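You operate a simulated robot arm through the tools that you are given. There is no shell and no other tool.

You are at the controls of a simulated robot arm. One attempt, no reset.

Task
Shake salt over the blue striped bowl four times and cheese over the red striped bowl twice.
Fine: put both shakers back; spill no more than a pinch. Set down upright: shaker marked salt, shaker marked cheese.

The check looks at the end state, three seconds after you hand in, the way a careful person would. Anything else that was tipped, shoved, dropped, spilled or broken makes it a failure.

Robot
A 6-joint arm with a two-finger gripper, fixed in place. Base frame: the origin is at the foot of the arm, x ahead of it, y to its left, z up; the work surface is at about z = 900. Readings come in mm, rad, newtons and seconds.
It reaches about 718 mm from its shoulder. Its first joint turns from -1.204 to 3.002 rad. Payload 3 kg.
Tool frame: the origin (TCP) is the grasp point; the fingertips stand 30 mm ahead of it; z points along the fingers, y is the line along which they close. Largest opening 96 mm; the body of the gripper starts 53 mm behind the TCP.
Orientation is that of the tool frame in the base frame, as a unit quaternion [x, y, z, w]. With the fingers straight down and closing along the base's y, the tool's x points along the base's -x, its y along +y and its z along -z.

Tools
- The arm moves only by the tool step_arm. Its argument "plan" is a list of rows, each an object (a shift or turn left out is 0, a gripper value left out holds the last) with "travel": the shift along the tool's x, y, z in mm, a list of three; "rot": the turn, a rotation vector about the tool's x, y, z in rad, a list of three; "fingers": the gripper command, from -1 (shut) to 1 (fully open), values between in proportion. In form: [{"travel": [dx, dy, dz], "rot": [rx, ry, rz], "fingers": fingers}, ...]. A call has 1 to 20 rows; each row is the pose to reach, as a shift and turn from the pose commanded when the call began, along the tool's axes at that moment. Rows are played at 5 a second. More than 50 mm and 0.15 rad between two rows, or a gripper value outside its range, and nothing of the call is played. A pose out of reach is approached as far as the arm can. The call stops where the force on the tool passes 40 N (or 10 N more than at its start, if that is more) or the arm is blocked; 0.2 s more then pass. Each finger travels about 153 mm/s and halts on what it meets, pressing with about 38 N; the grip force reading is that of the motor and also rises with nothing between the fingers. The clock runs only during rows and for 0.2 s after the last one: add rows that repeat a pose to give the fingers time. It gives the time, the measured TCP pose, the force on the tool (base axes), the opening and the grip force at its end, in the units of the frame above (readings bear some noise), with the torque about the TCP (base axes, N m) and any sound that the robot's microphone picked up, and new pictures: "show" is both (left out), scene, wrist or none.
- Cameras (640 x 400 px; columns grow to the right, rows downward): "scene" is fixed at [223.5, 648.9, 1645.4]; the picture's right is [-0.99, -0.10, 0.00], its down [-0.04, 0.44, -0.90] and it looks along [0.09, -0.89, -0.44] (base axes); focal length 370 px, centre (320, 200). "wrist" rides on the gripper at [73, 23, -83] in the tool frame; the picture's right is [-0.29, 0.96, 0.00], its down [-0.66, -0.20, -0.72] and it looks along [-0.69, -0.21, 0.69] (tool axes); focal length 247 px, centre (320, 200). There is no depth. A picture from a camera that has moved, and an enlarged one, comes with that camera's place and axes in the base frame and with its lens. The place of the scene camera against the robot may be out by one fixed shift of up to 25 mm in any direction.
- raise_lower(by): slides the trunk up (or, below 0, down) by that many mm; the arm rides with it, the base frame stays. It gives what a move gives, with no picture.
- inspect(camera, box): a new picture of the part [left, top, right, bottom] of that camera's present view, enlarged. It takes no simulated time.
- finish_job(): hands the job in; it is judged then, once.

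Nothing tells you positions but the pictures and the camera data. Unless the task says otherwise, let go and move clear before handing in.

The tools are called after "Call:" as a command line: name --argument value ..., lists and objects as JSON in quotes. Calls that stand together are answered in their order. step_arm: Moves the arm, as the interface text tells. Its arguments: {"type":"object","properties":{"plan":{"type":"array","items":{"type":"object","properties":{"travel":{"type":"array","items":{"type":"number"}},"rot":{"type":"array","items":{"type":"number"}},"fingers":{"type":"number"}}}},"show":{"type":"string","enum":["both","scene","wrist","none"]}},"required":["plan"]} The other tools are called the same way: raise_lower (by) slides the trunk up or down; inspect (camera, box) takes an enlarged picture of a part of a camera's view; finish_job () hands the job in.

At the start:

```text
time_s: 0.0
eef_pos: [367.4, -225.7, 1275.9]
tool_rot: [0.0, 1.0, 0.002, 0.001]
force: [0.2, -0.1, -0.2]
wrist_torque: [-0.01, 0.02, -0.01]
width: 95.8
finger_force: 0.1
trunk travel left (down, up): [-911.0, 29.0]
```

scene: 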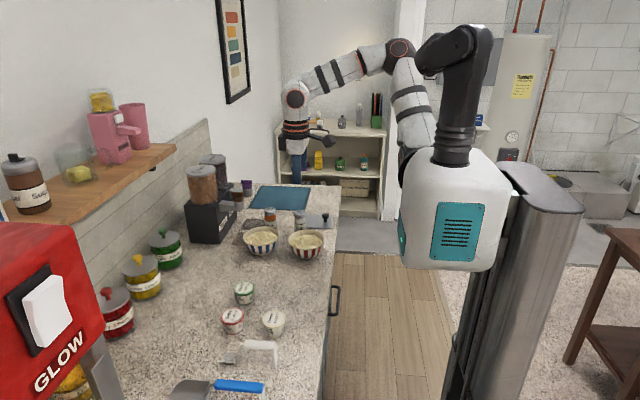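
wrist: 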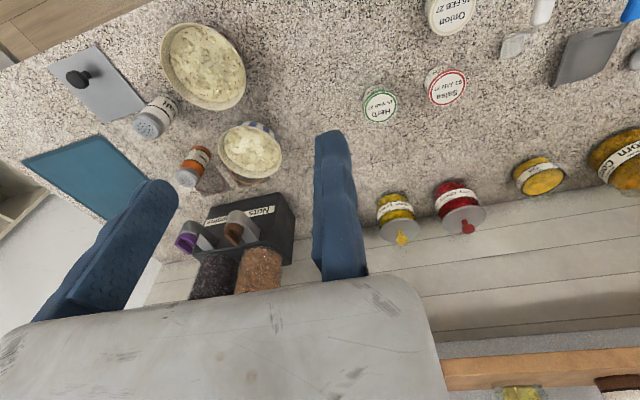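

I see two bowls (blue striped, red striped) on the counter with two shakers behind them, near a teal mat. I'll look closer before moving.

Call:
inspect --camera "scene" --box '[170, 160, 350, 272]'

Call:
inspect --camera "wrist" --box '[40, 20, 300, 300]'

```text
3.56 times, centred on (260, 216) of scene
camera zoom: at [223.5, 648.9, 1645.4], right [-0.99, -0.1, 0.0], down [-0.04, 0.44, -0.9], along [0.09, -0.89, -0.44], focal length 1314 px, centre (533, 143)
```

zoom: 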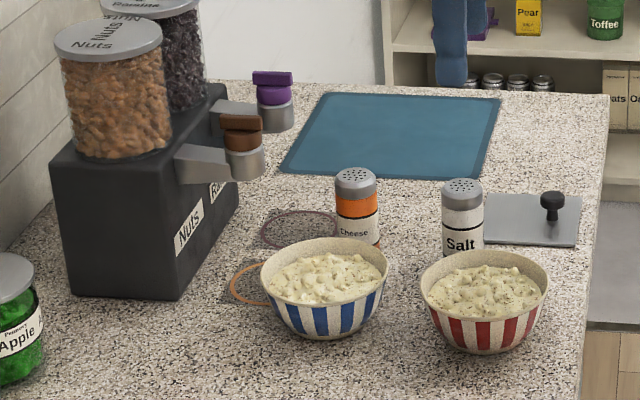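

```text
1.43 times, centred on (170, 160) of wrist
camera zoom: at [292.6, -203.2, 1359.2], right [0.29, 0.96, 0.0], down [0.66, -0.2, 0.72], along [0.69, -0.21, -0.69], focal length 353 px, centre (534, 257)
```

zoom: 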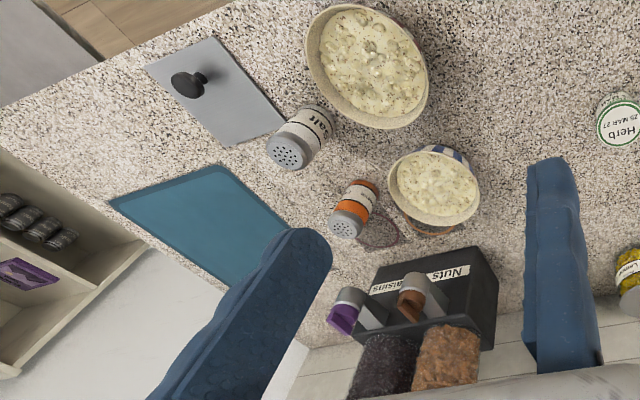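

The salt is at about (415,-540) and the cheese at about (523,-546), with the red bowl near (367,-402) and the blue bowl near (525,-412). I want a side grasp pitched downward so the shakers can be inverted by rolling the wrist, so first I'll yaw the tool while up high.

Call:
step_arm --plan '[{"rot": [0, 0, -0.15]}, {"rot": [0, 0, -0.3]}, {"rot": [0, 0, -0.45]}, {"rot": [0, 0, -0.6]}, {"rot": [0, 0, -0.75]}, {"rot": [0, 0, -0.9]}, {"rot": [0, 0, -1.05]}, {"rot": [0, 0, -1.2]}, {"rot": [0, 0, -1.35]}, {"rot": [0, 0, -1.5]}, {"rot": [0, 0, -1.65]}, {"rot": [0, 0, -1.8]}, {"rot": [0, 0, -1.95]}, {"rot": [0, 0, -2.1]}, {"rot": [0, 0, -2.23]}]'

```text
time_s: 1.9
eef_pos: [223.6, -178.0, 1229.9]
tool_rot: [-0.473, 0.877, 0.042, 0.067]
force: [9.1, 2.7, 4.8]
wrist_torque: [-0.52, 1.11, 0.28]
width: 96.0
finger_force: 0.1
out of reach, approached as far as the arm can: row 1, 2, 3, 4, 5, 6, 7, 8, 9
trunk travel left (down, up): [-911.0, 29.0]
stopped in row 9: the force on the tool passed its limit at 82 N (the readings are from after the stop); the commanded pose is now the measured one
camera wrist: at [157.0, -238.9, 1301.3], right [-0.64, 0.77, 0.06], down [0.47, 0.33, 0.81], along [0.61, 0.55, -0.58], focal length 247 px, centre (320, 200)
```

scene: 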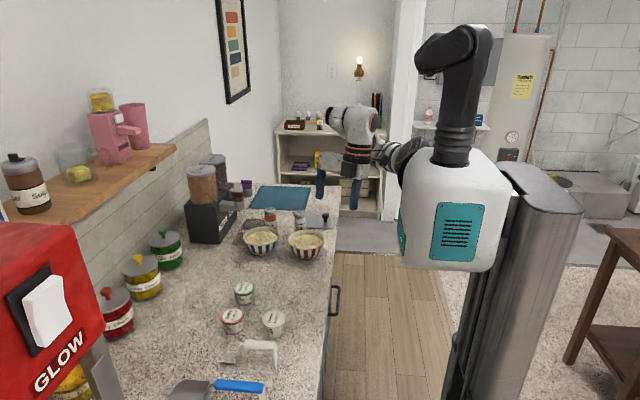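
wrist: 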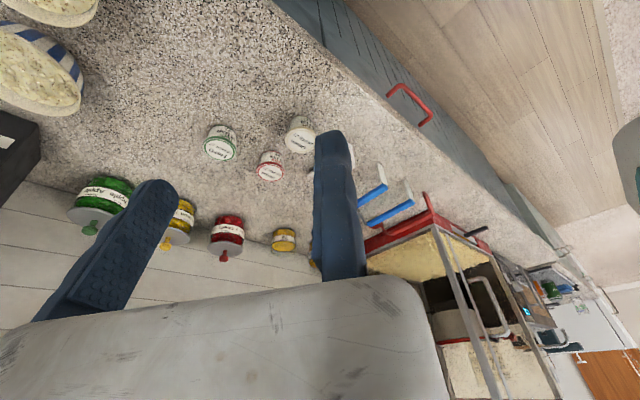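

The yaw in that direction hit a limit and the arm contorted. I'll go back to where it began and then try the other direction.

Call:
step_arm --plan '[{"travel": [-6.5, -20.8, -5.8], "rot": [0.0126, 0.02, 0.141]}, {"travel": [-13, -41.6, -11.6], "rot": [0.025, 0.04, 0.282]}, {"travel": [-19.6, -62.5, -17.4], "rot": [0.038, 0.06, 0.423]}, {"travel": [-26.2, -83.3, -23.2], "rot": [0.05, 0.08, 0.565]}, {"travel": [-32.7, -104, -29], "rot": [0.063, 0.1, 0.706]}, {"travel": [-39.2, -125, -35], "rot": [0.075, 0.12, 0.847]}, {"travel": [-45.8, -145.8, -40.7], "rot": [0.088, 0.14, 0.988]}]'

```text
time_s: 3.5
eef_pos: [369.2, -227.8, 1271.2]
tool_rot: [0.005, 0.999, 0.033, -0.002]
force: [0.9, 0.8, 4.6]
wrist_torque: [-0.36, 0.1, 0.05]
width: 95.8
finger_force: 0.0
out of reach, approached as far as the arm can: row 1, 2, 3, 4, 5, 6
trunk travel left (down, up): [-911.0, 29.0]
camera wrist: at [295.5, -210.4, 1356.5], right [0.3, 0.95, 0.06], down [0.66, -0.26, 0.71], along [0.69, -0.17, -0.71], focal length 247 px, centre (320, 200)
```

scene: 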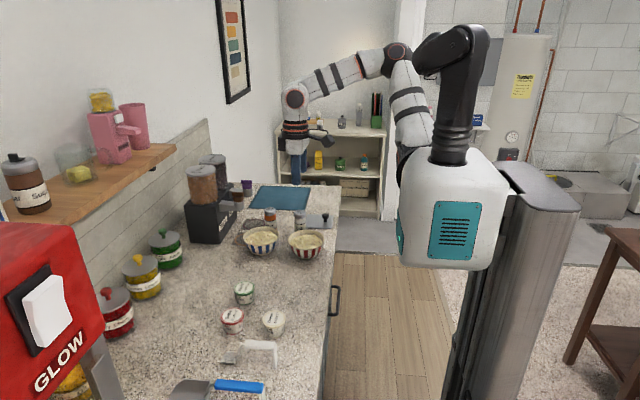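
wrist: 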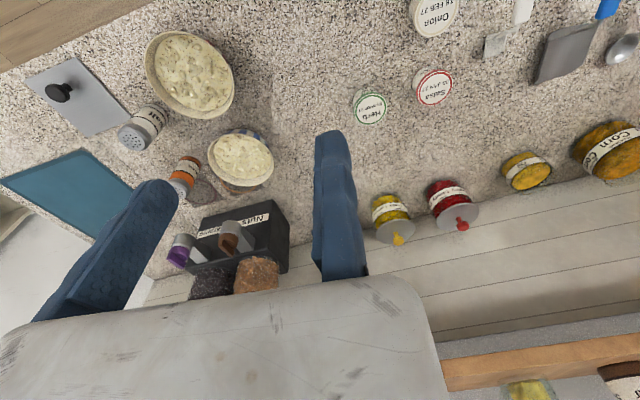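

Back near the start. Now I'll try the other yaw direction, with small steps.

Call:
step_arm --plan '[{"rot": [0, 0, 0.14]}, {"rot": [0, 0, 0.28]}, {"rot": [0, 0, 0.42]}, {"rot": [0, 0, 0.56]}, {"rot": [0, 0, 0.7]}, {"rot": [0, 0, 0.8]}, {"rot": [0, 0, 0.9]}]'

```text
time_s: 5.0
eef_pos: [365.4, -228.4, 1276.1]
tool_rot: [0.437, 0.899, -0.001, 0.0]
force: [0.0, 0.1, 0.6]
wrist_torque: [0.0, 0.03, -0.01]
width: 96.2
finger_force: 0.1
trunk travel left (down, up): [-911.0, 29.0]
camera wrist: at [336.9, -156.9, 1359.5], right [0.93, 0.36, 0.0], down [0.25, -0.64, 0.72], along [0.26, -0.67, -0.69], focal length 247 px, centre (320, 200)
```

scene: 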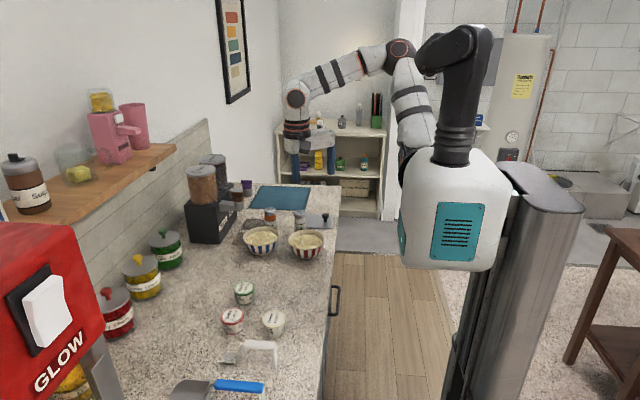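
wrist: 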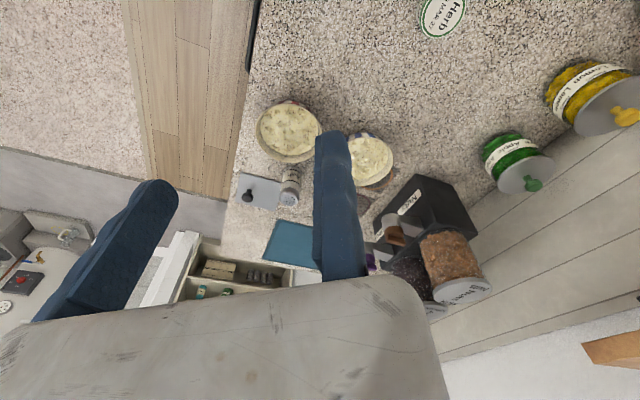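

Yawing works in this direction. Next I'll pitch the tool up toward horizontal while moving forward at this safe height.

Call:
step_arm --plan '[{"travel": [-20, 0, 0], "rot": [0, -0.125, 0]}, {"travel": [-40, 0, 0], "rot": [0, -0.25, 0]}, {"travel": [-60, 0, 0], "rot": [0, -0.375, 0]}, {"travel": [-80, 0, 0], "rot": [0, -0.5, 0]}, {"travel": [-100, 0, 0], "rot": [0, -0.625, 0]}, {"travel": [-120, 0, 0], "rot": [0, -0.75, 0]}, {"travel": [-140, 0, 0], "rot": [0, -0.87, 0]}]'

```text
time_s: 6.7
eef_pos: [437.7, -364.9, 1275.5]
tool_rot: [0.395, 0.817, -0.183, 0.379]
force: [0.9, 0.3, 0.5]
wrist_torque: [-0.01, -0.01, 0.02]
width: 96.2
finger_force: 0.0
out of reach, approached as far as the arm can: row 2, 3, 4, 5, 6, 7
trunk travel left (down, up): [-911.0, 29.0]
camera wrist: at [385.5, -263.1, 1274.1], right [0.87, 0.45, 0.22], down [-0.24, -0.03, 0.97], along [0.44, -0.89, 0.08], focal length 247 px, centre (320, 200)
```

scene: 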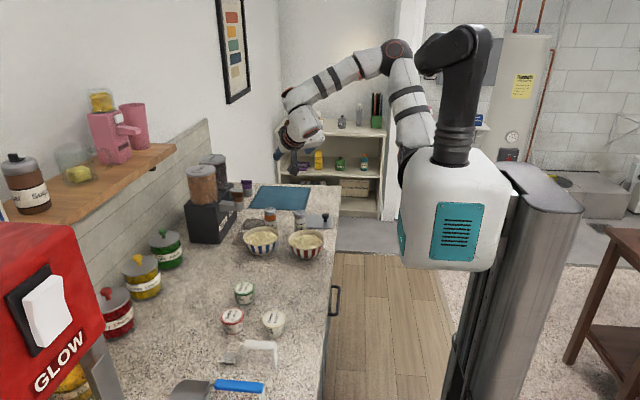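
wrist: 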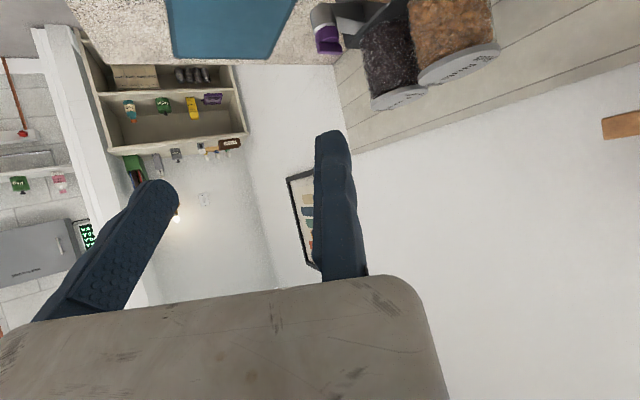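

Orientation came out right, but the position is off by about 30 mm. I'll hold to see whether it converges, then lower the trunk a bit.

Call:
step_arm --plan '[{"travel": [0, 0, 0]}, {"travel": [0, 0, 0]}]' --show "none"

Call:
raise_lower --by -100

Call:
step_arm --plan '[{"travel": [0, 0, 0]}, {"travel": [0, 0, 0]}]' --show "scene"

```text
time_s: 7.2
eef_pos: [437.5, -364.8, 1275.9]
tool_rot: [0.394, 0.817, -0.183, 0.379]
force: [0.1, 0.1, -0.4]
wrist_torque: [-0.01, 0.01, 0.02]
width: 96.2
finger_force: 0.0
trunk travel left (down, up): [-911.0, 29.0]
```

```text
time_s: 8.6
eef_pos: [435.9, -363.1, 1176.7]
tool_rot: [0.394, 0.817, -0.184, 0.379]
force: [-0.3, 0.1, 0.5]
wrist_torque: [-0.03, 0.01, -0.02]
width: 96.0
finger_force: 0.1
trunk travel left (down, up): [-811.0, 129.0]
```

```text
time_s: 9.2
eef_pos: [436.5, -364.0, 1176.0]
tool_rot: [0.394, 0.817, -0.184, 0.379]
force: [1.7, 0.3, -0.9]
wrist_torque: [-0.02, -0.02, -0.01]
width: 96.1
finger_force: 0.1
trunk travel left (down, up): [-811.0, 129.0]
```

scene: 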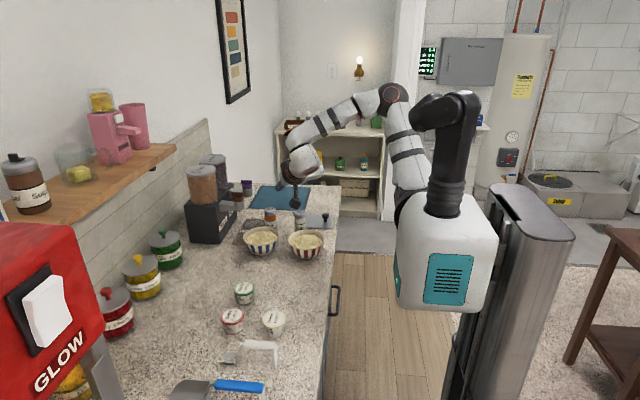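

The command now matches the measured pose and things are stable. I'll move to a pre-grasp pose about 110 mm back from the salt shaker, pitched about 50° down, and look.

Call:
step_arm --plan '[{"travel": [11, -21, 21], "rot": [0, 0.03, 0]}, {"travel": [22, -42, 42], "rot": [0, 0.06, 0]}, {"travel": [34, -62, 64], "rot": [0, 0.09, 0]}, {"travel": [45, -83, 85], "rot": [0, 0.12, 0]}, {"travel": [56, -104, 106], "rot": [0, 0.15, 0]}, {"travel": [67.4, -124.5, 127.6], "rot": [0, 0.175, 0]}, {"travel": [67.4, -124.5, 127.6], "rot": [0, 0.175, 0]}]'

```text
time_s: 10.8
eef_pos: [407.4, -429.0, 1026.0]
tool_rot: [0.41, 0.846, -0.148, 0.306]
force: [-0.2, 0.4, 0.8]
wrist_torque: [0.03, -0.01, 0.0]
width: 96.0
finger_force: 0.0
out of reach, approached as far as the arm can: row 3, 4, 5, 6, 7
trunk travel left (down, up): [-811.0, 129.0]
camera wrist: at [355.3, -329.5, 1043.3], right [0.89, 0.42, 0.19], down [-0.13, -0.16, 0.98], along [0.44, -0.89, -0.09], focal length 247 px, centre (320, 200)
```

scene: 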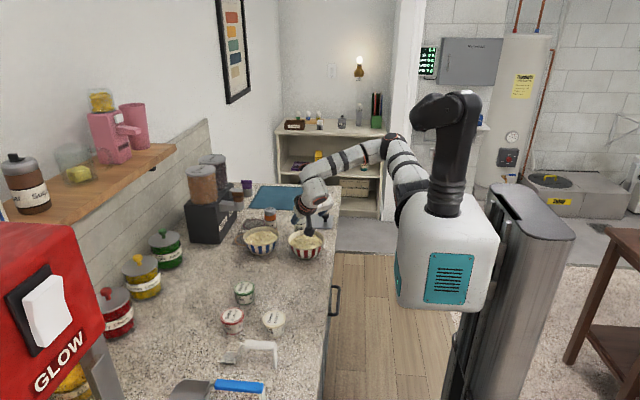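
wrist: 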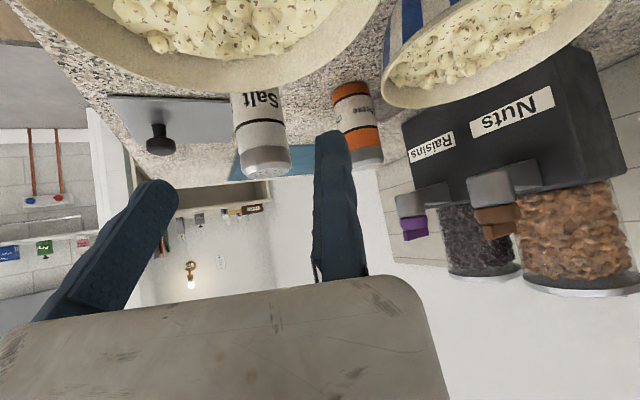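

The pose fell short again, about 65 mm toward -y and -x. I'll probe which direction is limited, starting with a small -y move at a constant, safe height.

Call:
step_arm --plan '[{"travel": [-8, 0, -10]}, {"travel": [-15, 0, -20]}, {"travel": [-23, 0, -30]}]' --show "none"

Call:
step_arm --plan '[{"travel": [-6, -6, 5]}, {"travel": [-12, -12, 10]}, {"travel": [-19, -18.5, 15]}]' --show "scene"

```text
time_s: 11.6
eef_pos: [415.5, -413.5, 1056.9]
tool_rot: [0.408, 0.847, -0.149, 0.307]
force: [0.2, 0.1, -0.1]
wrist_torque: [-0.01, 0.05, -0.04]
width: 95.8
finger_force: 0.2
out of reach, approached as far as the arm can: row 1, 2, 3
trunk travel left (down, up): [-811.0, 129.0]
```

```text
time_s: 12.4
eef_pos: [416.5, -433.7, 1056.4]
tool_rot: [0.409, 0.847, -0.149, 0.305]
force: [0.0, 0.0, 0.0]
wrist_torque: [0.04, 0.03, 0.03]
width: 96.0
finger_force: 0.2
out of reach, approached as far as the arm can: row 3
trunk travel left (down, up): [-811.0, 129.0]
```

scene: 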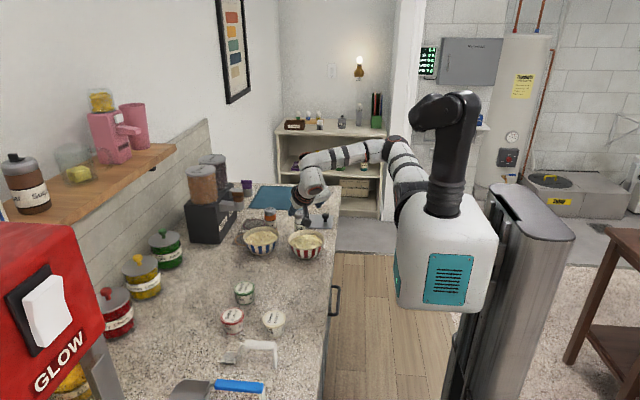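

The limits look like joint limits rather than plain reach. I'll raise the trunk for safety and explore other tool yaws, to find one with more freedom.

Call:
raise_lower --by 100

Call:
step_arm --plan '[{"rot": [-0.083, 0, -0.1]}, {"rot": [-0.167, 0, -0.2]}, {"rot": [-0.25, 0, -0.3]}, {"rot": [-0.333, 0, -0.4]}, {"rot": [-0.417, 0, -0.5]}, {"rot": [-0.5, 0, -0.6]}, {"rot": [-0.58, 0, -0.69]}]'

```text
time_s: 13.7
eef_pos: [416.9, -433.8, 1154.9]
tool_rot: [0.409, 0.847, -0.148, 0.305]
force: [-0.2, 0.2, 0.8]
wrist_torque: [0.02, 0.02, -0.02]
width: 95.9
finger_force: 0.1
trunk travel left (down, up): [-911.0, 29.0]
```

```text
time_s: 15.3
eef_pos: [465.0, -333.8, 1181.5]
tool_rot: [-0.001, 0.94, 0.003, 0.341]
force: [0.7, -0.6, -1.0]
wrist_torque: [0.0, -0.04, -0.01]
width: 96.2
finger_force: 0.0
out of reach, approached as far as the arm can: row 1, 2, 3, 4, 5, 6, 7
trunk travel left (down, up): [-911.0, 29.0]
camera wrist: at [352.2, -312.0, 1199.5], right [0.22, 0.96, 0.19], down [0.05, -0.21, 0.98], along [0.97, -0.21, -0.09], focal length 247 px, centre (320, 200)
```

scene: 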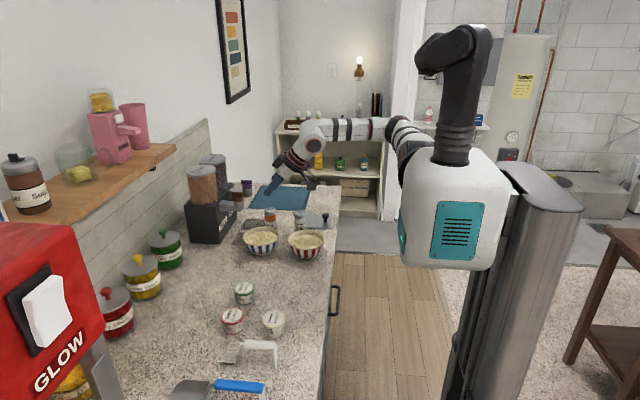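
wrist: 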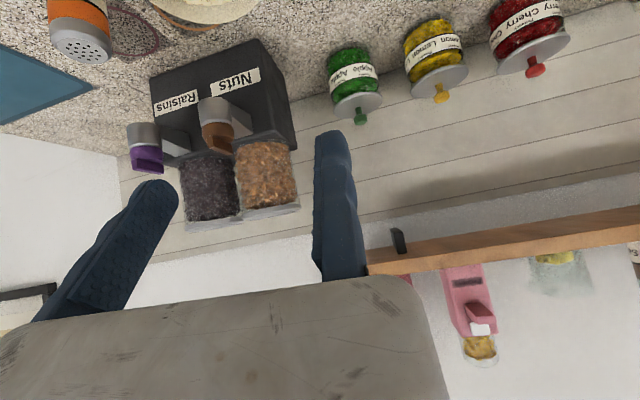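

The wrist centre stayed put while the tool turned, so the shoulder or elbow is limited. I'll look closely at the arm's structure.

Call:
inspect --camera "scene" --box '[240, 0, 560, 280]'

```text
1.43 times, centred on (400, 140) of scene
camera zoom: at [223.5, 648.9, 1645.4], right [-0.99, -0.1, 0.0], down [-0.04, 0.44, -0.9], along [0.09, -0.89, -0.44], focal length 528 px, centre (206, 286)
```

zoom: 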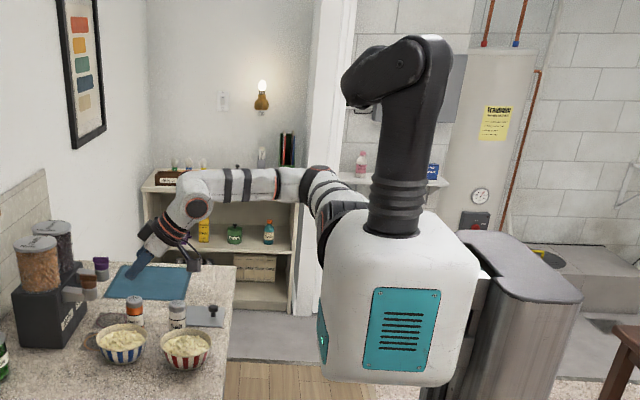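

The arm hangs off the torso's right side and does better with the wrist above the shoulder. I'll raise the TCP relative to the torso, restore the -52° yaw, and then lower the trunk in stages.

Call:
step_arm --plan '[{"travel": [-8.5, -5.8, -17], "rot": [0.072, 0, 0.086]}, {"travel": [-17, -11.5, -34], "rot": [0.145, 0, 0.172]}, {"travel": [-25.6, -17.2, -51], "rot": [0.217, 0, 0.258]}, {"travel": [-34.2, -23, -68], "rot": [0.29, 0, 0.345]}, {"travel": [-42.7, -28.8, -85], "rot": [0.362, 0, 0.43]}, {"travel": [-51.3, -34.5, -102], "rot": [0.434, 0, 0.517]}, {"travel": [-59.9, -40.3, -119], "rot": [0.507, 0, 0.603]}, {"travel": [-68.4, -46, -135.9], "rot": [0.579, 0, 0.689]}]'

```text
time_s: 17.1
eef_pos: [427.1, -378.0, 1333.3]
tool_rot: [0.41, 0.847, -0.148, 0.306]
force: [-0.5, -0.8, -0.2]
wrist_torque: [0.0, 0.03, -0.03]
width: 96.0
finger_force: 0.1
trunk travel left (down, up): [-911.0, 29.0]
camera wrist: at [375.2, -277.7, 1350.0], right [0.89, 0.42, 0.19], down [-0.13, -0.16, 0.98], along [0.44, -0.89, -0.09], focal length 247 px, centre (320, 200)
```

scene: 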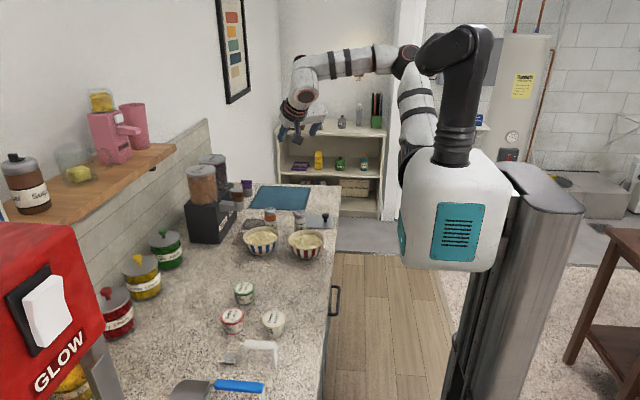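
wrist: 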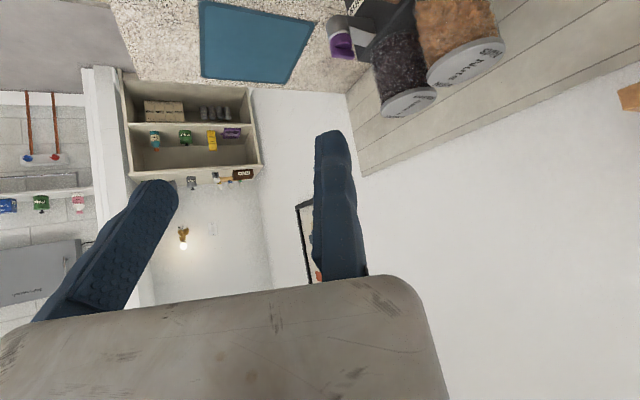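

That pose was fully reachable. Now I'll shift over to the salt pre-grasp x,y at this height.

Call:
step_arm --plan '[{"travel": [-7.5, -21.7, 6.3]}, {"travel": [-15, -43.5, 12.7]}, {"travel": [-22.7, -65, 19]}, {"travel": [-30, -87, 25.4]}, {"travel": [-37.8, -108.7, 31.7]}]' --show "none"

```text
time_s: 18.3
eef_pos: [381.7, -460.7, 1342.3]
tool_rot: [0.408, 0.847, -0.148, 0.306]
force: [0.1, 0.1, 0.2]
wrist_torque: [-0.02, 0.02, -0.01]
width: 95.9
finger_force: 0.1
out of reach, approached as far as the arm can: row 4, 5
trunk travel left (down, up): [-911.0, 29.0]
```

Limited again slightly. I'll look at the arm's shape here.

Call:
inspect --camera "scene" --box '[240, 0, 560, 280]'

Call:
inspect --camera "wrist" --box '[0, 0, 640, 400]'

```text
1.43 times, centred on (400, 140) of scene
camera zoom: at [223.5, 648.9, 1645.4], right [-0.99, -0.1, 0.0], down [-0.04, 0.44, -0.9], along [0.09, -0.89, -0.44], focal length 528 px, centre (206, 286)
```

zoom: 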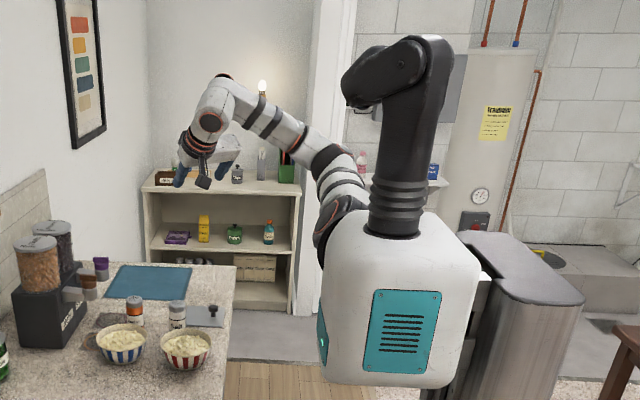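

```text
1.00 times, centred on (320, 200) of wrist (not enlarged: the box is as wide or as high as the picture)
camera zoom: at [329.7, -360.5, 1360.1], right [0.89, 0.42, 0.19], down [-0.13, -0.16, 0.98], along [0.44, -0.89, -0.09], focal length 247 px, centre (320, 200)
```

zoom: 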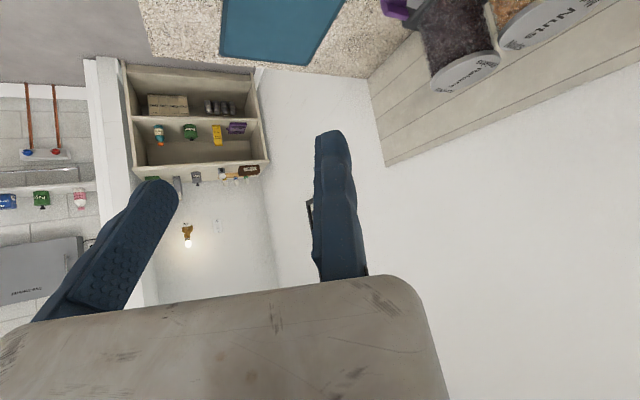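

The elbow runs out when the wrist comes too close to the shoulder axis, so a yaw closer to -y keeps the wrist further out for the salt. I'll adjust the yaw to about -75° and then lower the trunk in steps.

Call:
step_arm --plan '[{"travel": [-1, 14, 1], "rot": [0.064, 0, 0.077]}, {"travel": [-2, 28, 2], "rot": [0.128, 0, 0.153]}, {"travel": [-3, 42, 3], "rot": [0.193, 0, 0.23]}, {"travel": [-4, 57, 3.4], "rot": [0.257, 0, 0.306]}, {"travel": [-4, 57, 3.4], "rot": [0.257, 0, 0.306]}]' --show "none"

Call:
raise_lower --by -150

```text
time_s: 19.5
eef_pos: [429.9, -429.9, 1343.2]
tool_rot: [0.569, 0.748, -0.207, 0.27]
force: [0.0, -0.2, -0.7]
wrist_torque: [0.01, 0.0, 0.01]
width: 96.3
finger_force: 0.0
trunk travel left (down, up): [-911.0, 29.0]
```

```text
time_s: 21.3
eef_pos: [429.5, -429.5, 1193.2]
tool_rot: [0.568, 0.749, -0.207, 0.271]
force: [0.1, 0.1, -0.4]
wrist_torque: [-0.01, -0.03, -0.04]
width: 95.9
finger_force: 0.0
trunk travel left (down, up): [-761.0, 179.0]
```

Fully reached. Lowering the trunk another 130 and looking.

Call:
raise_lower --by -130

Call:
step_arm --plan '[{"travel": [0, 0, 0]}]'

```text
time_s: 22.8
eef_pos: [431.0, -429.5, 1063.3]
tool_rot: [0.568, 0.749, -0.206, 0.27]
force: [-1.2, 0.0, -0.7]
wrist_torque: [0.0, 0.02, -0.02]
width: 96.0
finger_force: 0.1
trunk travel left (down, up): [-631.0, 309.0]
```

```text
time_s: 23.2
eef_pos: [430.1, -430.7, 1062.8]
tool_rot: [0.568, 0.749, -0.207, 0.27]
force: [-0.5, 0.5, 0.1]
wrist_torque: [-0.01, 0.01, 0.04]
width: 95.8
finger_force: 0.0
trunk travel left (down, up): [-631.0, 309.0]
camera wrist: at [420.9, -318.4, 1079.7], right [0.98, 0.04, 0.18], down [-0.18, -0.1, 0.98], along [0.06, -0.99, -0.09], focal length 247 px, centre (320, 200)
```

scene: 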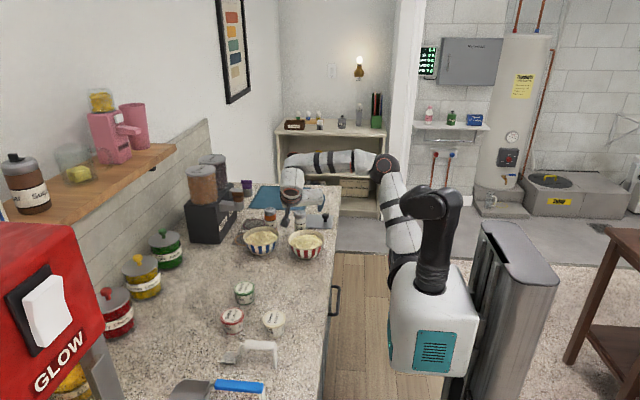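
wrist: 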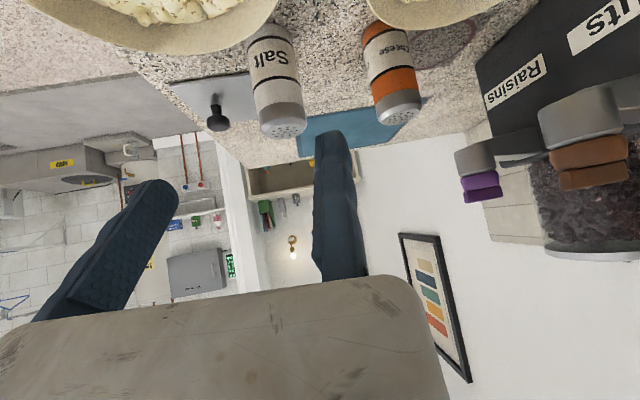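

Good view of both shakers. I'll zoom in to localise them.

Call:
inspect --camera "wrist" --box '[180, 0, 500, 200]'

Call:
inspect --camera "scene" --box '[200, 170, 360, 270]'

```text
2.00 times, centred on (340, 100) of wrist
camera zoom: at [420.9, -318.4, 1079.7], right [0.98, 0.04, 0.18], down [-0.18, -0.1, 0.98], along [0.06, -0.99, -0.09], focal length 494 px, centre (280, 400)
```

zoom: 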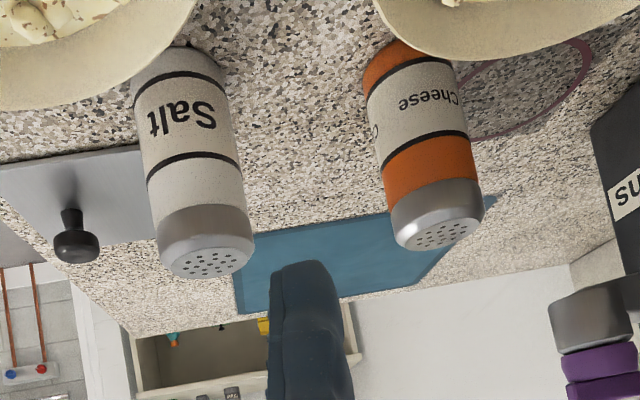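

```text
4.00 times, centred on (280, 220) of scene
camera zoom: at [223.5, 648.9, 1645.4], right [-0.99, -0.1, 0.0], down [-0.04, 0.44, -0.9], along [0.09, -0.89, -0.44], focal length 1479 px, centre (480, 120)
```

zoom: 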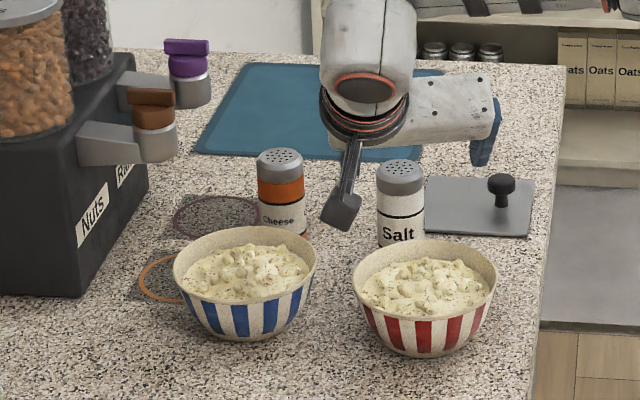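

Salt is at about (415,-545) and cheese at about (531,-557), with tops at z≈990. The camera bracket hangs under the hand, so I'll roll the tool half a turn to keep it clear of the bowls. That also leaves the reverse roll free for pouring.

Call:
step_arm --plan '[{"rot": [0, 0, 0.145]}, {"rot": [0, 0, 0.29]}, {"rot": [0, 0, 0.435]}, {"rot": [0, 0, 0.58]}, {"rot": [0, 0, 0.725]}, {"rot": [0, 0, 0.87]}, {"rot": [0, 0, 1.015]}, {"rot": [0, 0, 1.16]}, {"rot": [0, 0, 1.305]}, {"rot": [0, 0, 1.45]}, {"rot": [0, 0, 1.571]}]' --show "none"

Call:
step_arm --plan '[{"rot": [0, 0, 0.145]}, {"rot": [0, 0, 0.29]}, {"rot": [0, 0, 0.435]}, {"rot": [0, 0, 0.58]}, {"rot": [0, 0, 0.725]}, {"rot": [0, 0, 0.87]}, {"rot": [0, 0, 1.015]}, {"rot": [0, 0, 1.16]}, {"rot": [0, 0, 1.305]}, {"rot": [0, 0, 1.45]}, {"rot": [0, 0, 1.571]}]'

```text
time_s: 25.6
eef_pos: [430.1, -430.2, 1062.2]
tool_rot: [0.932, 0.126, 0.045, 0.337]
force: [0.4, 0.3, 0.6]
wrist_torque: [0.01, -0.01, -0.01]
width: 96.0
finger_force: 0.0
trunk travel left (down, up): [-631.0, 309.0]
```

```text
time_s: 28.0
eef_pos: [429.8, -429.9, 1063.4]
tool_rot: [0.748, -0.57, 0.27, 0.207]
force: [-0.5, -0.5, 1.5]
wrist_torque: [0.02, 0.02, -0.01]
width: 96.2
finger_force: 0.1
trunk travel left (down, up): [-631.0, 309.0]
camera wrist: at [407.6, -438.4, 1173.7], right [-0.98, -0.04, -0.19], down [-0.06, 0.99, 0.13], along [0.18, 0.14, -0.97], focal length 247 px, centre (320, 200)
```

scene: 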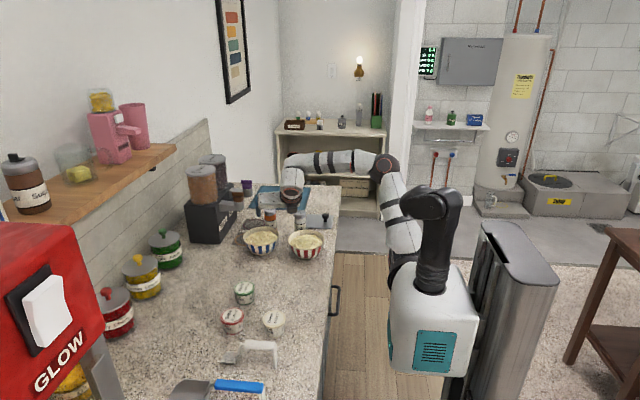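
wrist: 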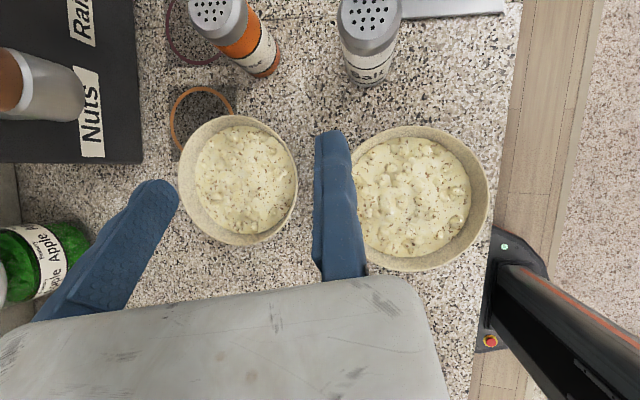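

The roll worked and the camera is now on top. I'll move to the salt pre-grasp, 100 mm back along the approach, to refine.

Call:
step_arm --plan '[{"travel": [3, 15, 16]}, {"travel": [6, 30, 32]}, {"travel": [9.3, 45.9, 48.3]}, {"travel": [9.3, 45.9, 48.3]}]'

```text
time_s: 29.0
eef_pos: [394.9, -477.0, 1032.9]
tool_rot: [0.749, -0.568, 0.27, 0.207]
force: [-0.7, 0.0, 0.6]
wrist_torque: [0.02, -0.04, -0.02]
width: 95.8
finger_force: 0.1
trunk travel left (down, up): [-631.0, 309.0]
camera wrist: at [374.3, -486.4, 1143.6], right [-0.98, -0.04, -0.18], down [-0.07, 0.99, 0.13], along [0.18, 0.14, -0.97], focal length 247 px, centre (320, 200)
```

scene: 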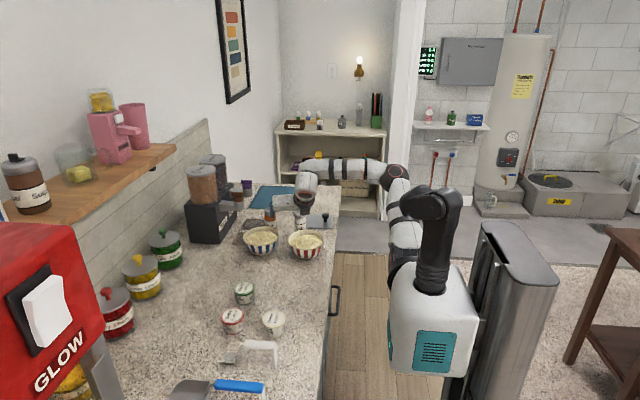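
wrist: 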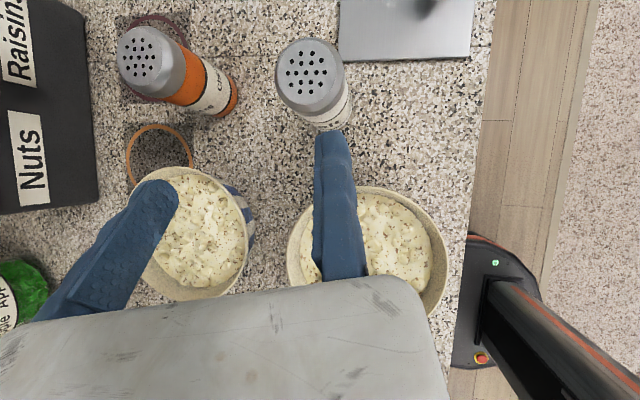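

The fingers look off-centre in the wrist image compared with where the TCP should project. I'll close the gripper in the air to see where the pads really meet.

Call:
step_arm --plan '[{"fingers": -1}, {"fingers": -1}, {"fingers": -1}, {"fingers": -1}]' --show "both"

```text
time_s: 30.0
eef_pos: [395.2, -478.1, 1031.8]
tool_rot: [0.749, -0.568, 0.271, 0.206]
force: [0.2, 0.2, 0.3]
wrist_torque: [0.0, 0.06, 0.02]
width: 0.0
finger_force: 33.4
trunk travel left (down, up): [-631.0, 309.0]
camera wrist: at [374.0, -487.0, 1143.4], right [-0.98, -0.04, -0.18], down [-0.06, 0.99, 0.13], along [0.18, 0.14, -0.97], focal length 247 px, centre (320, 200)
```

scene: 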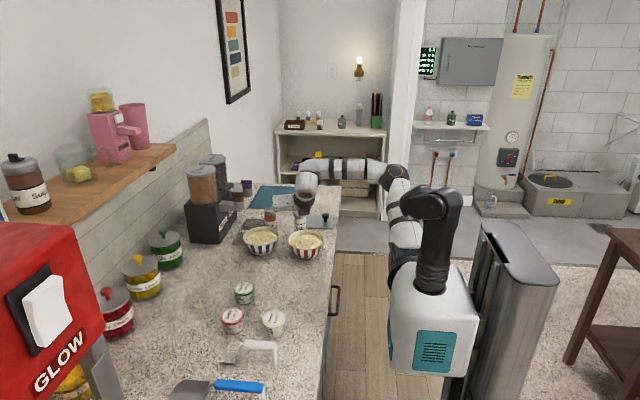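
wrist: 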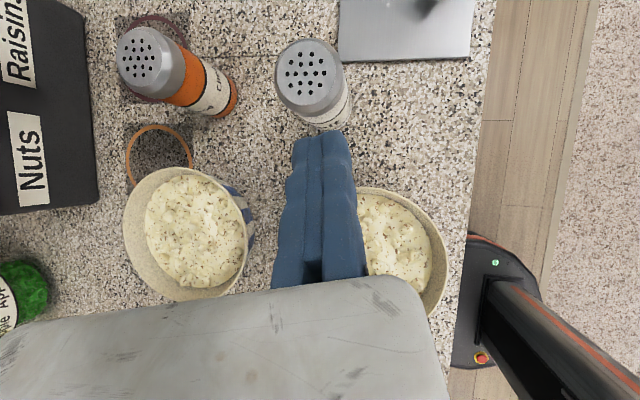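

Only one finger moves: the finger on the +y side (right in the image) stays at about the tool's y≈0. I'll measure that precisely in both the closed and the open state.

Call:
inspect --camera "wrist" --box '[250, 100, 410, 200]'

Call:
step_arm --plan '[{"fingers": 1}, {"fingers": 1}, {"fingers": 1}, {"fingers": 1}, {"fingers": 1}]' --show "none"

Call:
inspect --camera "wrist" --box '[250, 100, 410, 200]'

Call:
inspect --camera "wrist" --box '[90, 0, 410, 200]'

```text
4.00 times, centred on (330, 150) of wrist
camera zoom: at [374.0, -487.0, 1143.4], right [-0.98, -0.04, -0.18], down [-0.06, 0.99, 0.13], along [0.18, 0.14, -0.97], focal length 988 px, centre (280, 400)
```

zoom: 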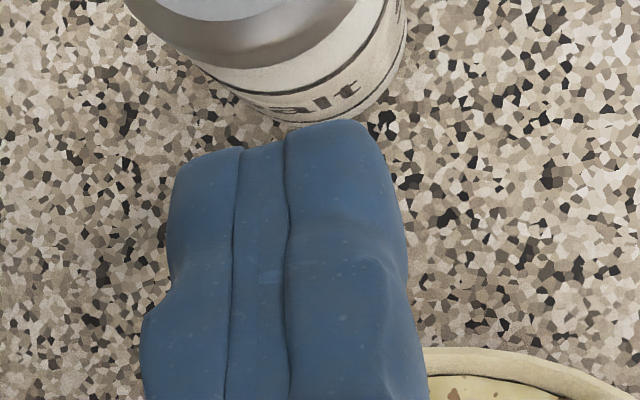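

```text
time_s: 31.2
eef_pos: [395.4, -478.1, 1031.6]
tool_rot: [0.749, -0.568, 0.27, 0.207]
force: [-0.3, -0.2, 0.5]
wrist_torque: [0.0, -0.04, -0.01]
width: 96.0
finger_force: 0.1
trunk travel left (down, up): [-631.0, 309.0]
```

```text
4.00 times, centred on (330, 150) of wrist
camera zoom: at [374.0, -487.1, 1143.4], right [-0.98, -0.04, -0.18], down [-0.06, 0.99, 0.13], along [0.18, 0.14, -0.97], focal length 988 px, centre (280, 400)
```

zoom: 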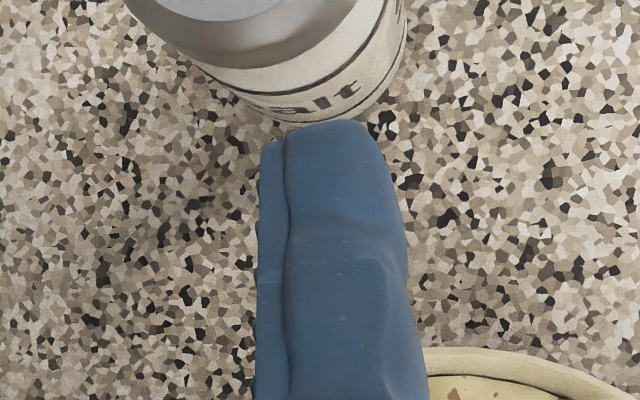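

```text
2.00 times, centred on (250, 100) of wrist
camera zoom: at [374.0, -487.1, 1143.4], right [-0.98, -0.04, -0.18], down [-0.06, 0.99, 0.13], along [0.18, 0.14, -0.97], focal length 494 px, centre (460, 400)
```

zoom: 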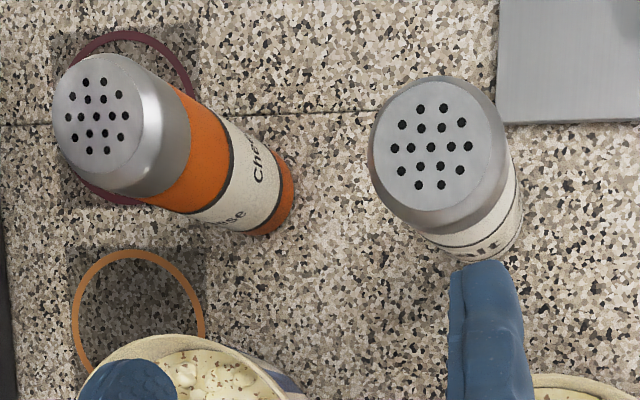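

Confirmed: the +y finger is fixed at y≈0 and the other travels the full 96 mm, so I have to place the shaker about 25 mm to the -y side of the TCP. I'll move to an offset pre-grasp with 70 mm opening, then go part way in.

Call:
step_arm --plan '[{"travel": [0.3, 15, 1.6], "fingers": 0.458}, {"travel": [0.6, 30.8, 3.3], "fingers": 0.458}, {"travel": [0.6, 30.8, 3.3], "fingers": 0.458}, {"travel": [0.6, 30.8, 20], "fingers": 0.458}, {"travel": [0.6, 30.8, 40], "fingers": 0.458}, {"travel": [0.6, 30.8, 53.3], "fingers": 0.458}]' --show "both"

```text
time_s: 32.6
eef_pos: [377.9, -513.7, 994.3]
tool_rot: [0.749, -0.569, 0.27, 0.207]
force: [0.0, 0.3, 0.0]
wrist_torque: [-0.01, -0.02, -0.01]
width: 69.9
finger_force: 0.0
out of reach, approached as far as the arm can: row 6
trunk travel left (down, up): [-631.0, 309.0]
camera wrist: at [357.8, -523.0, 1105.5], right [-0.98, -0.04, -0.18], down [-0.06, 0.99, 0.13], along [0.18, 0.14, -0.97], focal length 247 px, centre (320, 200)
```

scene: 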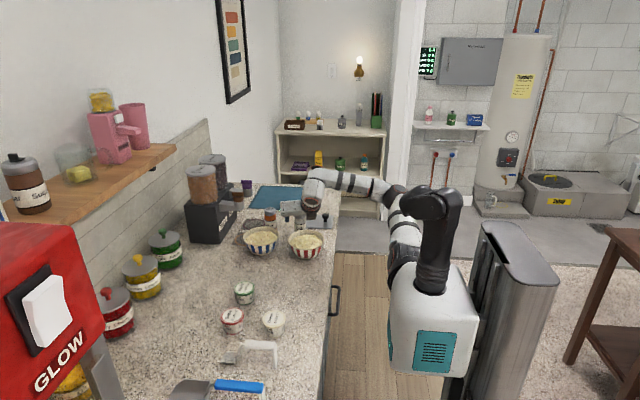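
wrist: 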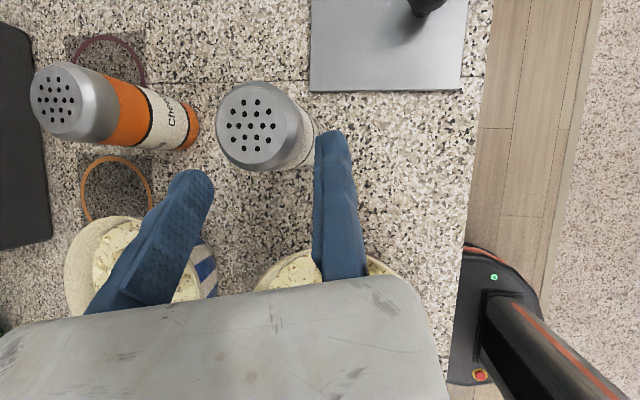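

It reached the edge of the arm's range near the end. I'll lift the TCP 100 mm and lower the trunk 100 mm to move the wrist higher relative to the shoulder.

Call:
step_arm --plan '[{"travel": [16, 0, -19]}, {"travel": [32, 0, -38]}, {"travel": [48, 0, -57.5]}, {"travel": [64, 0, -76.7]}, {"travel": [64, 0, -76.7]}]' --show "none"

Call:
raise_lower --by -80

```text
time_s: 33.8
eef_pos: [380.6, -515.6, 1093.2]
tool_rot: [0.749, -0.569, 0.269, 0.206]
force: [0.4, 0.7, 0.6]
wrist_torque: [0.02, -0.01, -0.01]
width: 70.0
finger_force: 0.0
trunk travel left (down, up): [-631.0, 309.0]
```

```text
time_s: 35.0
eef_pos: [380.1, -513.0, 1014.0]
tool_rot: [0.749, -0.569, 0.27, 0.207]
force: [0.4, 0.1, 0.8]
wrist_torque: [0.01, -0.01, -0.02]
width: 70.0
finger_force: 0.0
trunk travel left (down, up): [-551.0, 389.0]
```

Next I'll step 7 mm sideways for clearance, then advance to the grasp position in small steps.

Call:
step_arm --plan '[{"travel": [0, 7, 0]}, {"travel": [-2.5, 7, 14]}, {"travel": [-5, 7, 28]}, {"travel": [-7, 7, 42]}, {"travel": [-9, 7, 56]}, {"travel": [-11.5, 7, 69.8]}, {"travel": [-11.5, 7, 69.8]}]'

```text
time_s: 36.6
eef_pos: [383.6, -548.1, 952.4]
tool_rot: [0.749, -0.568, 0.27, 0.206]
force: [-0.1, 1.3, -0.2]
wrist_torque: [-0.01, 0.02, 0.03]
width: 70.2
finger_force: 0.1
trunk travel left (down, up): [-551.0, 389.0]
camera wrist: at [361.6, -557.6, 1064.1], right [-0.98, -0.04, -0.19], down [-0.06, 0.99, 0.13], along [0.18, 0.14, -0.97], focal length 247 px, centre (320, 200)
```

scene: 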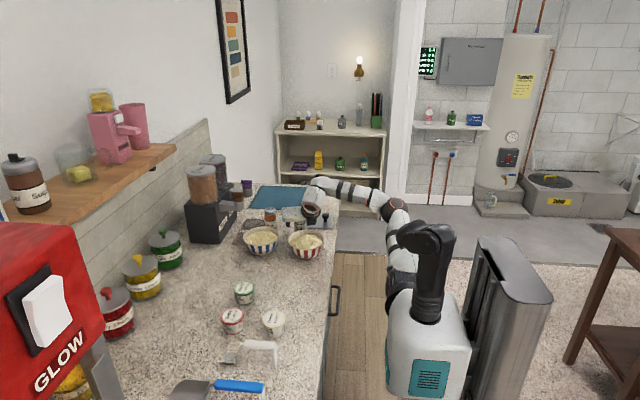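
wrist: 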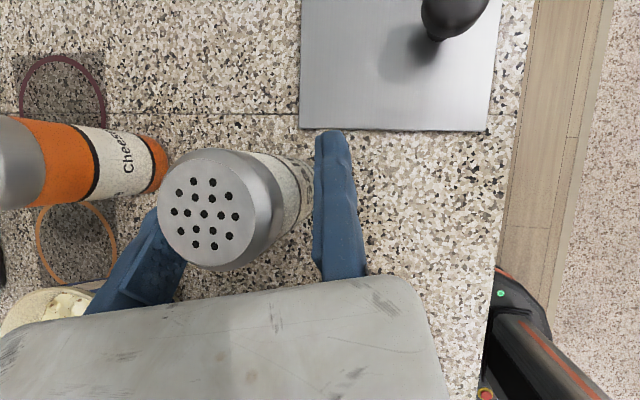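

The salt is well placed between the fingers, with a gap of about 10 mm to the fixed one. I'll shift 8 mm toward it, then close.

Call:
step_arm --plan '[{"travel": [0, -4, 0]}, {"travel": [0, -8, 0]}, {"travel": [0, -8, 0]}]' --show "wrist"

```text
time_s: 37.4
eef_pos: [392.7, -547.9, 951.3]
tool_rot: [0.749, -0.568, 0.272, 0.207]
force: [0.3, 0.9, -0.5]
wrist_torque: [0.02, -0.01, -0.01]
width: 70.0
finger_force: 0.2
trunk travel left (down, up): [-551.0, 389.0]
camera wrist: at [369.8, -556.9, 1063.6], right [-0.98, -0.04, -0.18], down [-0.06, 0.99, 0.13], along [0.18, 0.14, -0.97], focal length 247 px, centre (320, 200)
```

wrist: 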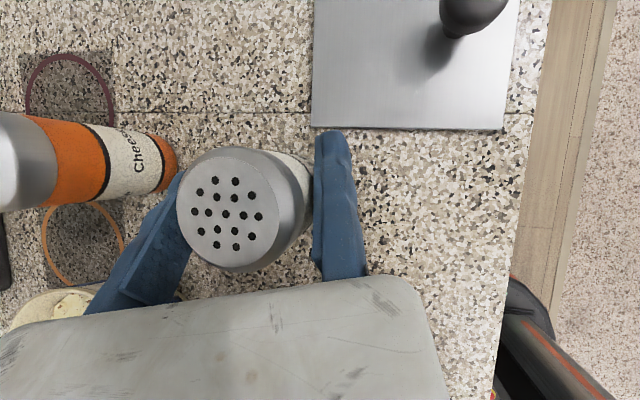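

Near contact now. Closing gradually on the salt shaker.

Call:
step_arm --plan '[{"fingers": 0.2}, {"fingers": 0.05}, {"fingers": -0.03}, {"fingers": -0.1}, {"fingers": -0.2}, {"fingers": -1}, {"fingers": -1}]' --show "both"

```text
time_s: 39.0
eef_pos: [391.7, -547.7, 951.4]
tool_rot: [0.75, -0.568, 0.271, 0.205]
force: [0.5, -0.2, 0.1]
wrist_torque: [0.02, -0.07, 0.0]
width: 42.0
finger_force: 38.1
trunk travel left (down, up): [-551.0, 389.0]
camera wrist: at [369.9, -556.7, 1063.7], right [-0.98, -0.04, -0.19], down [-0.06, 0.99, 0.13], along [0.18, 0.14, -0.97], focal length 247 px, centre (320, 200)
```

scene: 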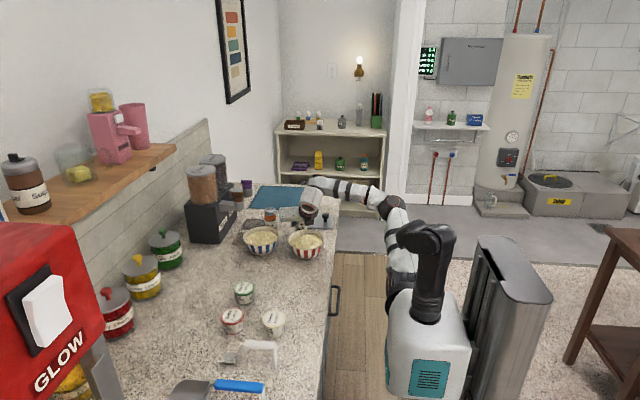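
wrist: 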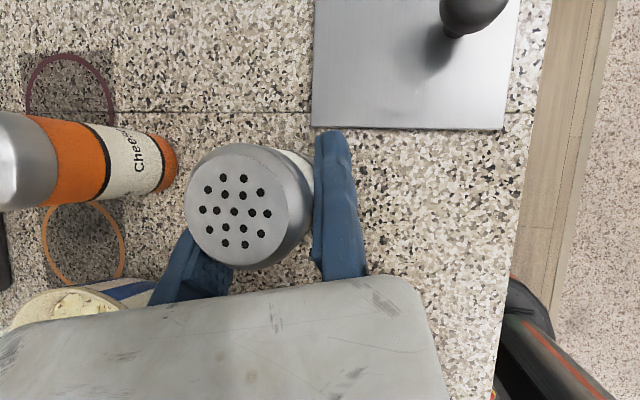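

Gripped at 42 mm width. Lifting straight up 120 mm.

Call:
step_arm --plan '[{"travel": [9.6, 0, -11.5]}, {"travel": [22.4, 0, -26.8]}, {"travel": [38.4, 0, -46]}, {"travel": [54.4, 0, -65]}, {"travel": [67, 0, -80.5]}, {"travel": [76.8, 0, -92]}, {"travel": [76.8, 0, -92]}]'

```text
time_s: 40.6
eef_pos: [392.2, -549.1, 1072.5]
tool_rot: [0.75, -0.568, 0.27, 0.206]
force: [-0.8, -0.1, -1.6]
wrist_torque: [-0.01, 0.04, 0.0]
width: 41.9
finger_force: 37.8
trunk travel left (down, up): [-551.0, 389.0]
camera wrist: at [370.3, -557.9, 1183.6], right [-0.98, -0.04, -0.18], down [-0.07, 0.99, 0.13], along [0.18, 0.14, -0.97], focal length 247 px, centre (320, 200)
```

scene: 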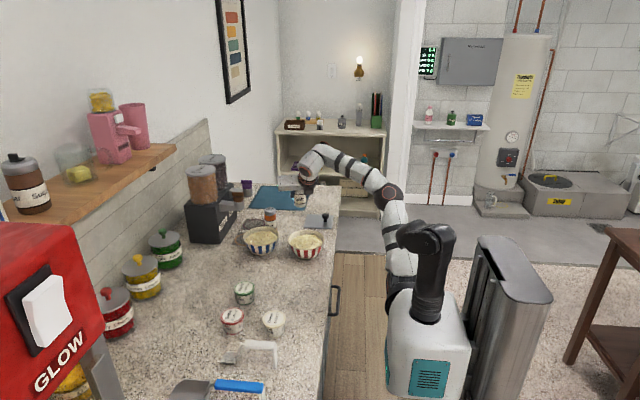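
wrist: 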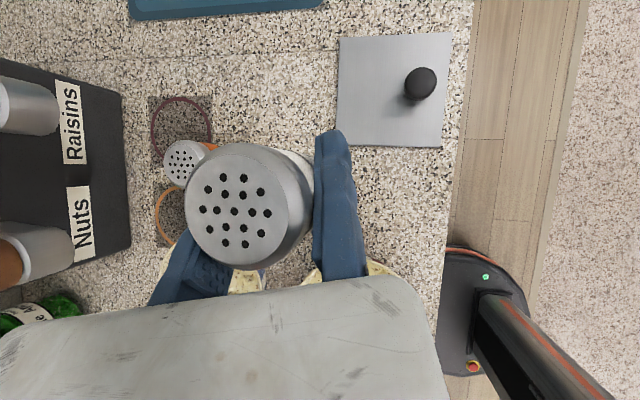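

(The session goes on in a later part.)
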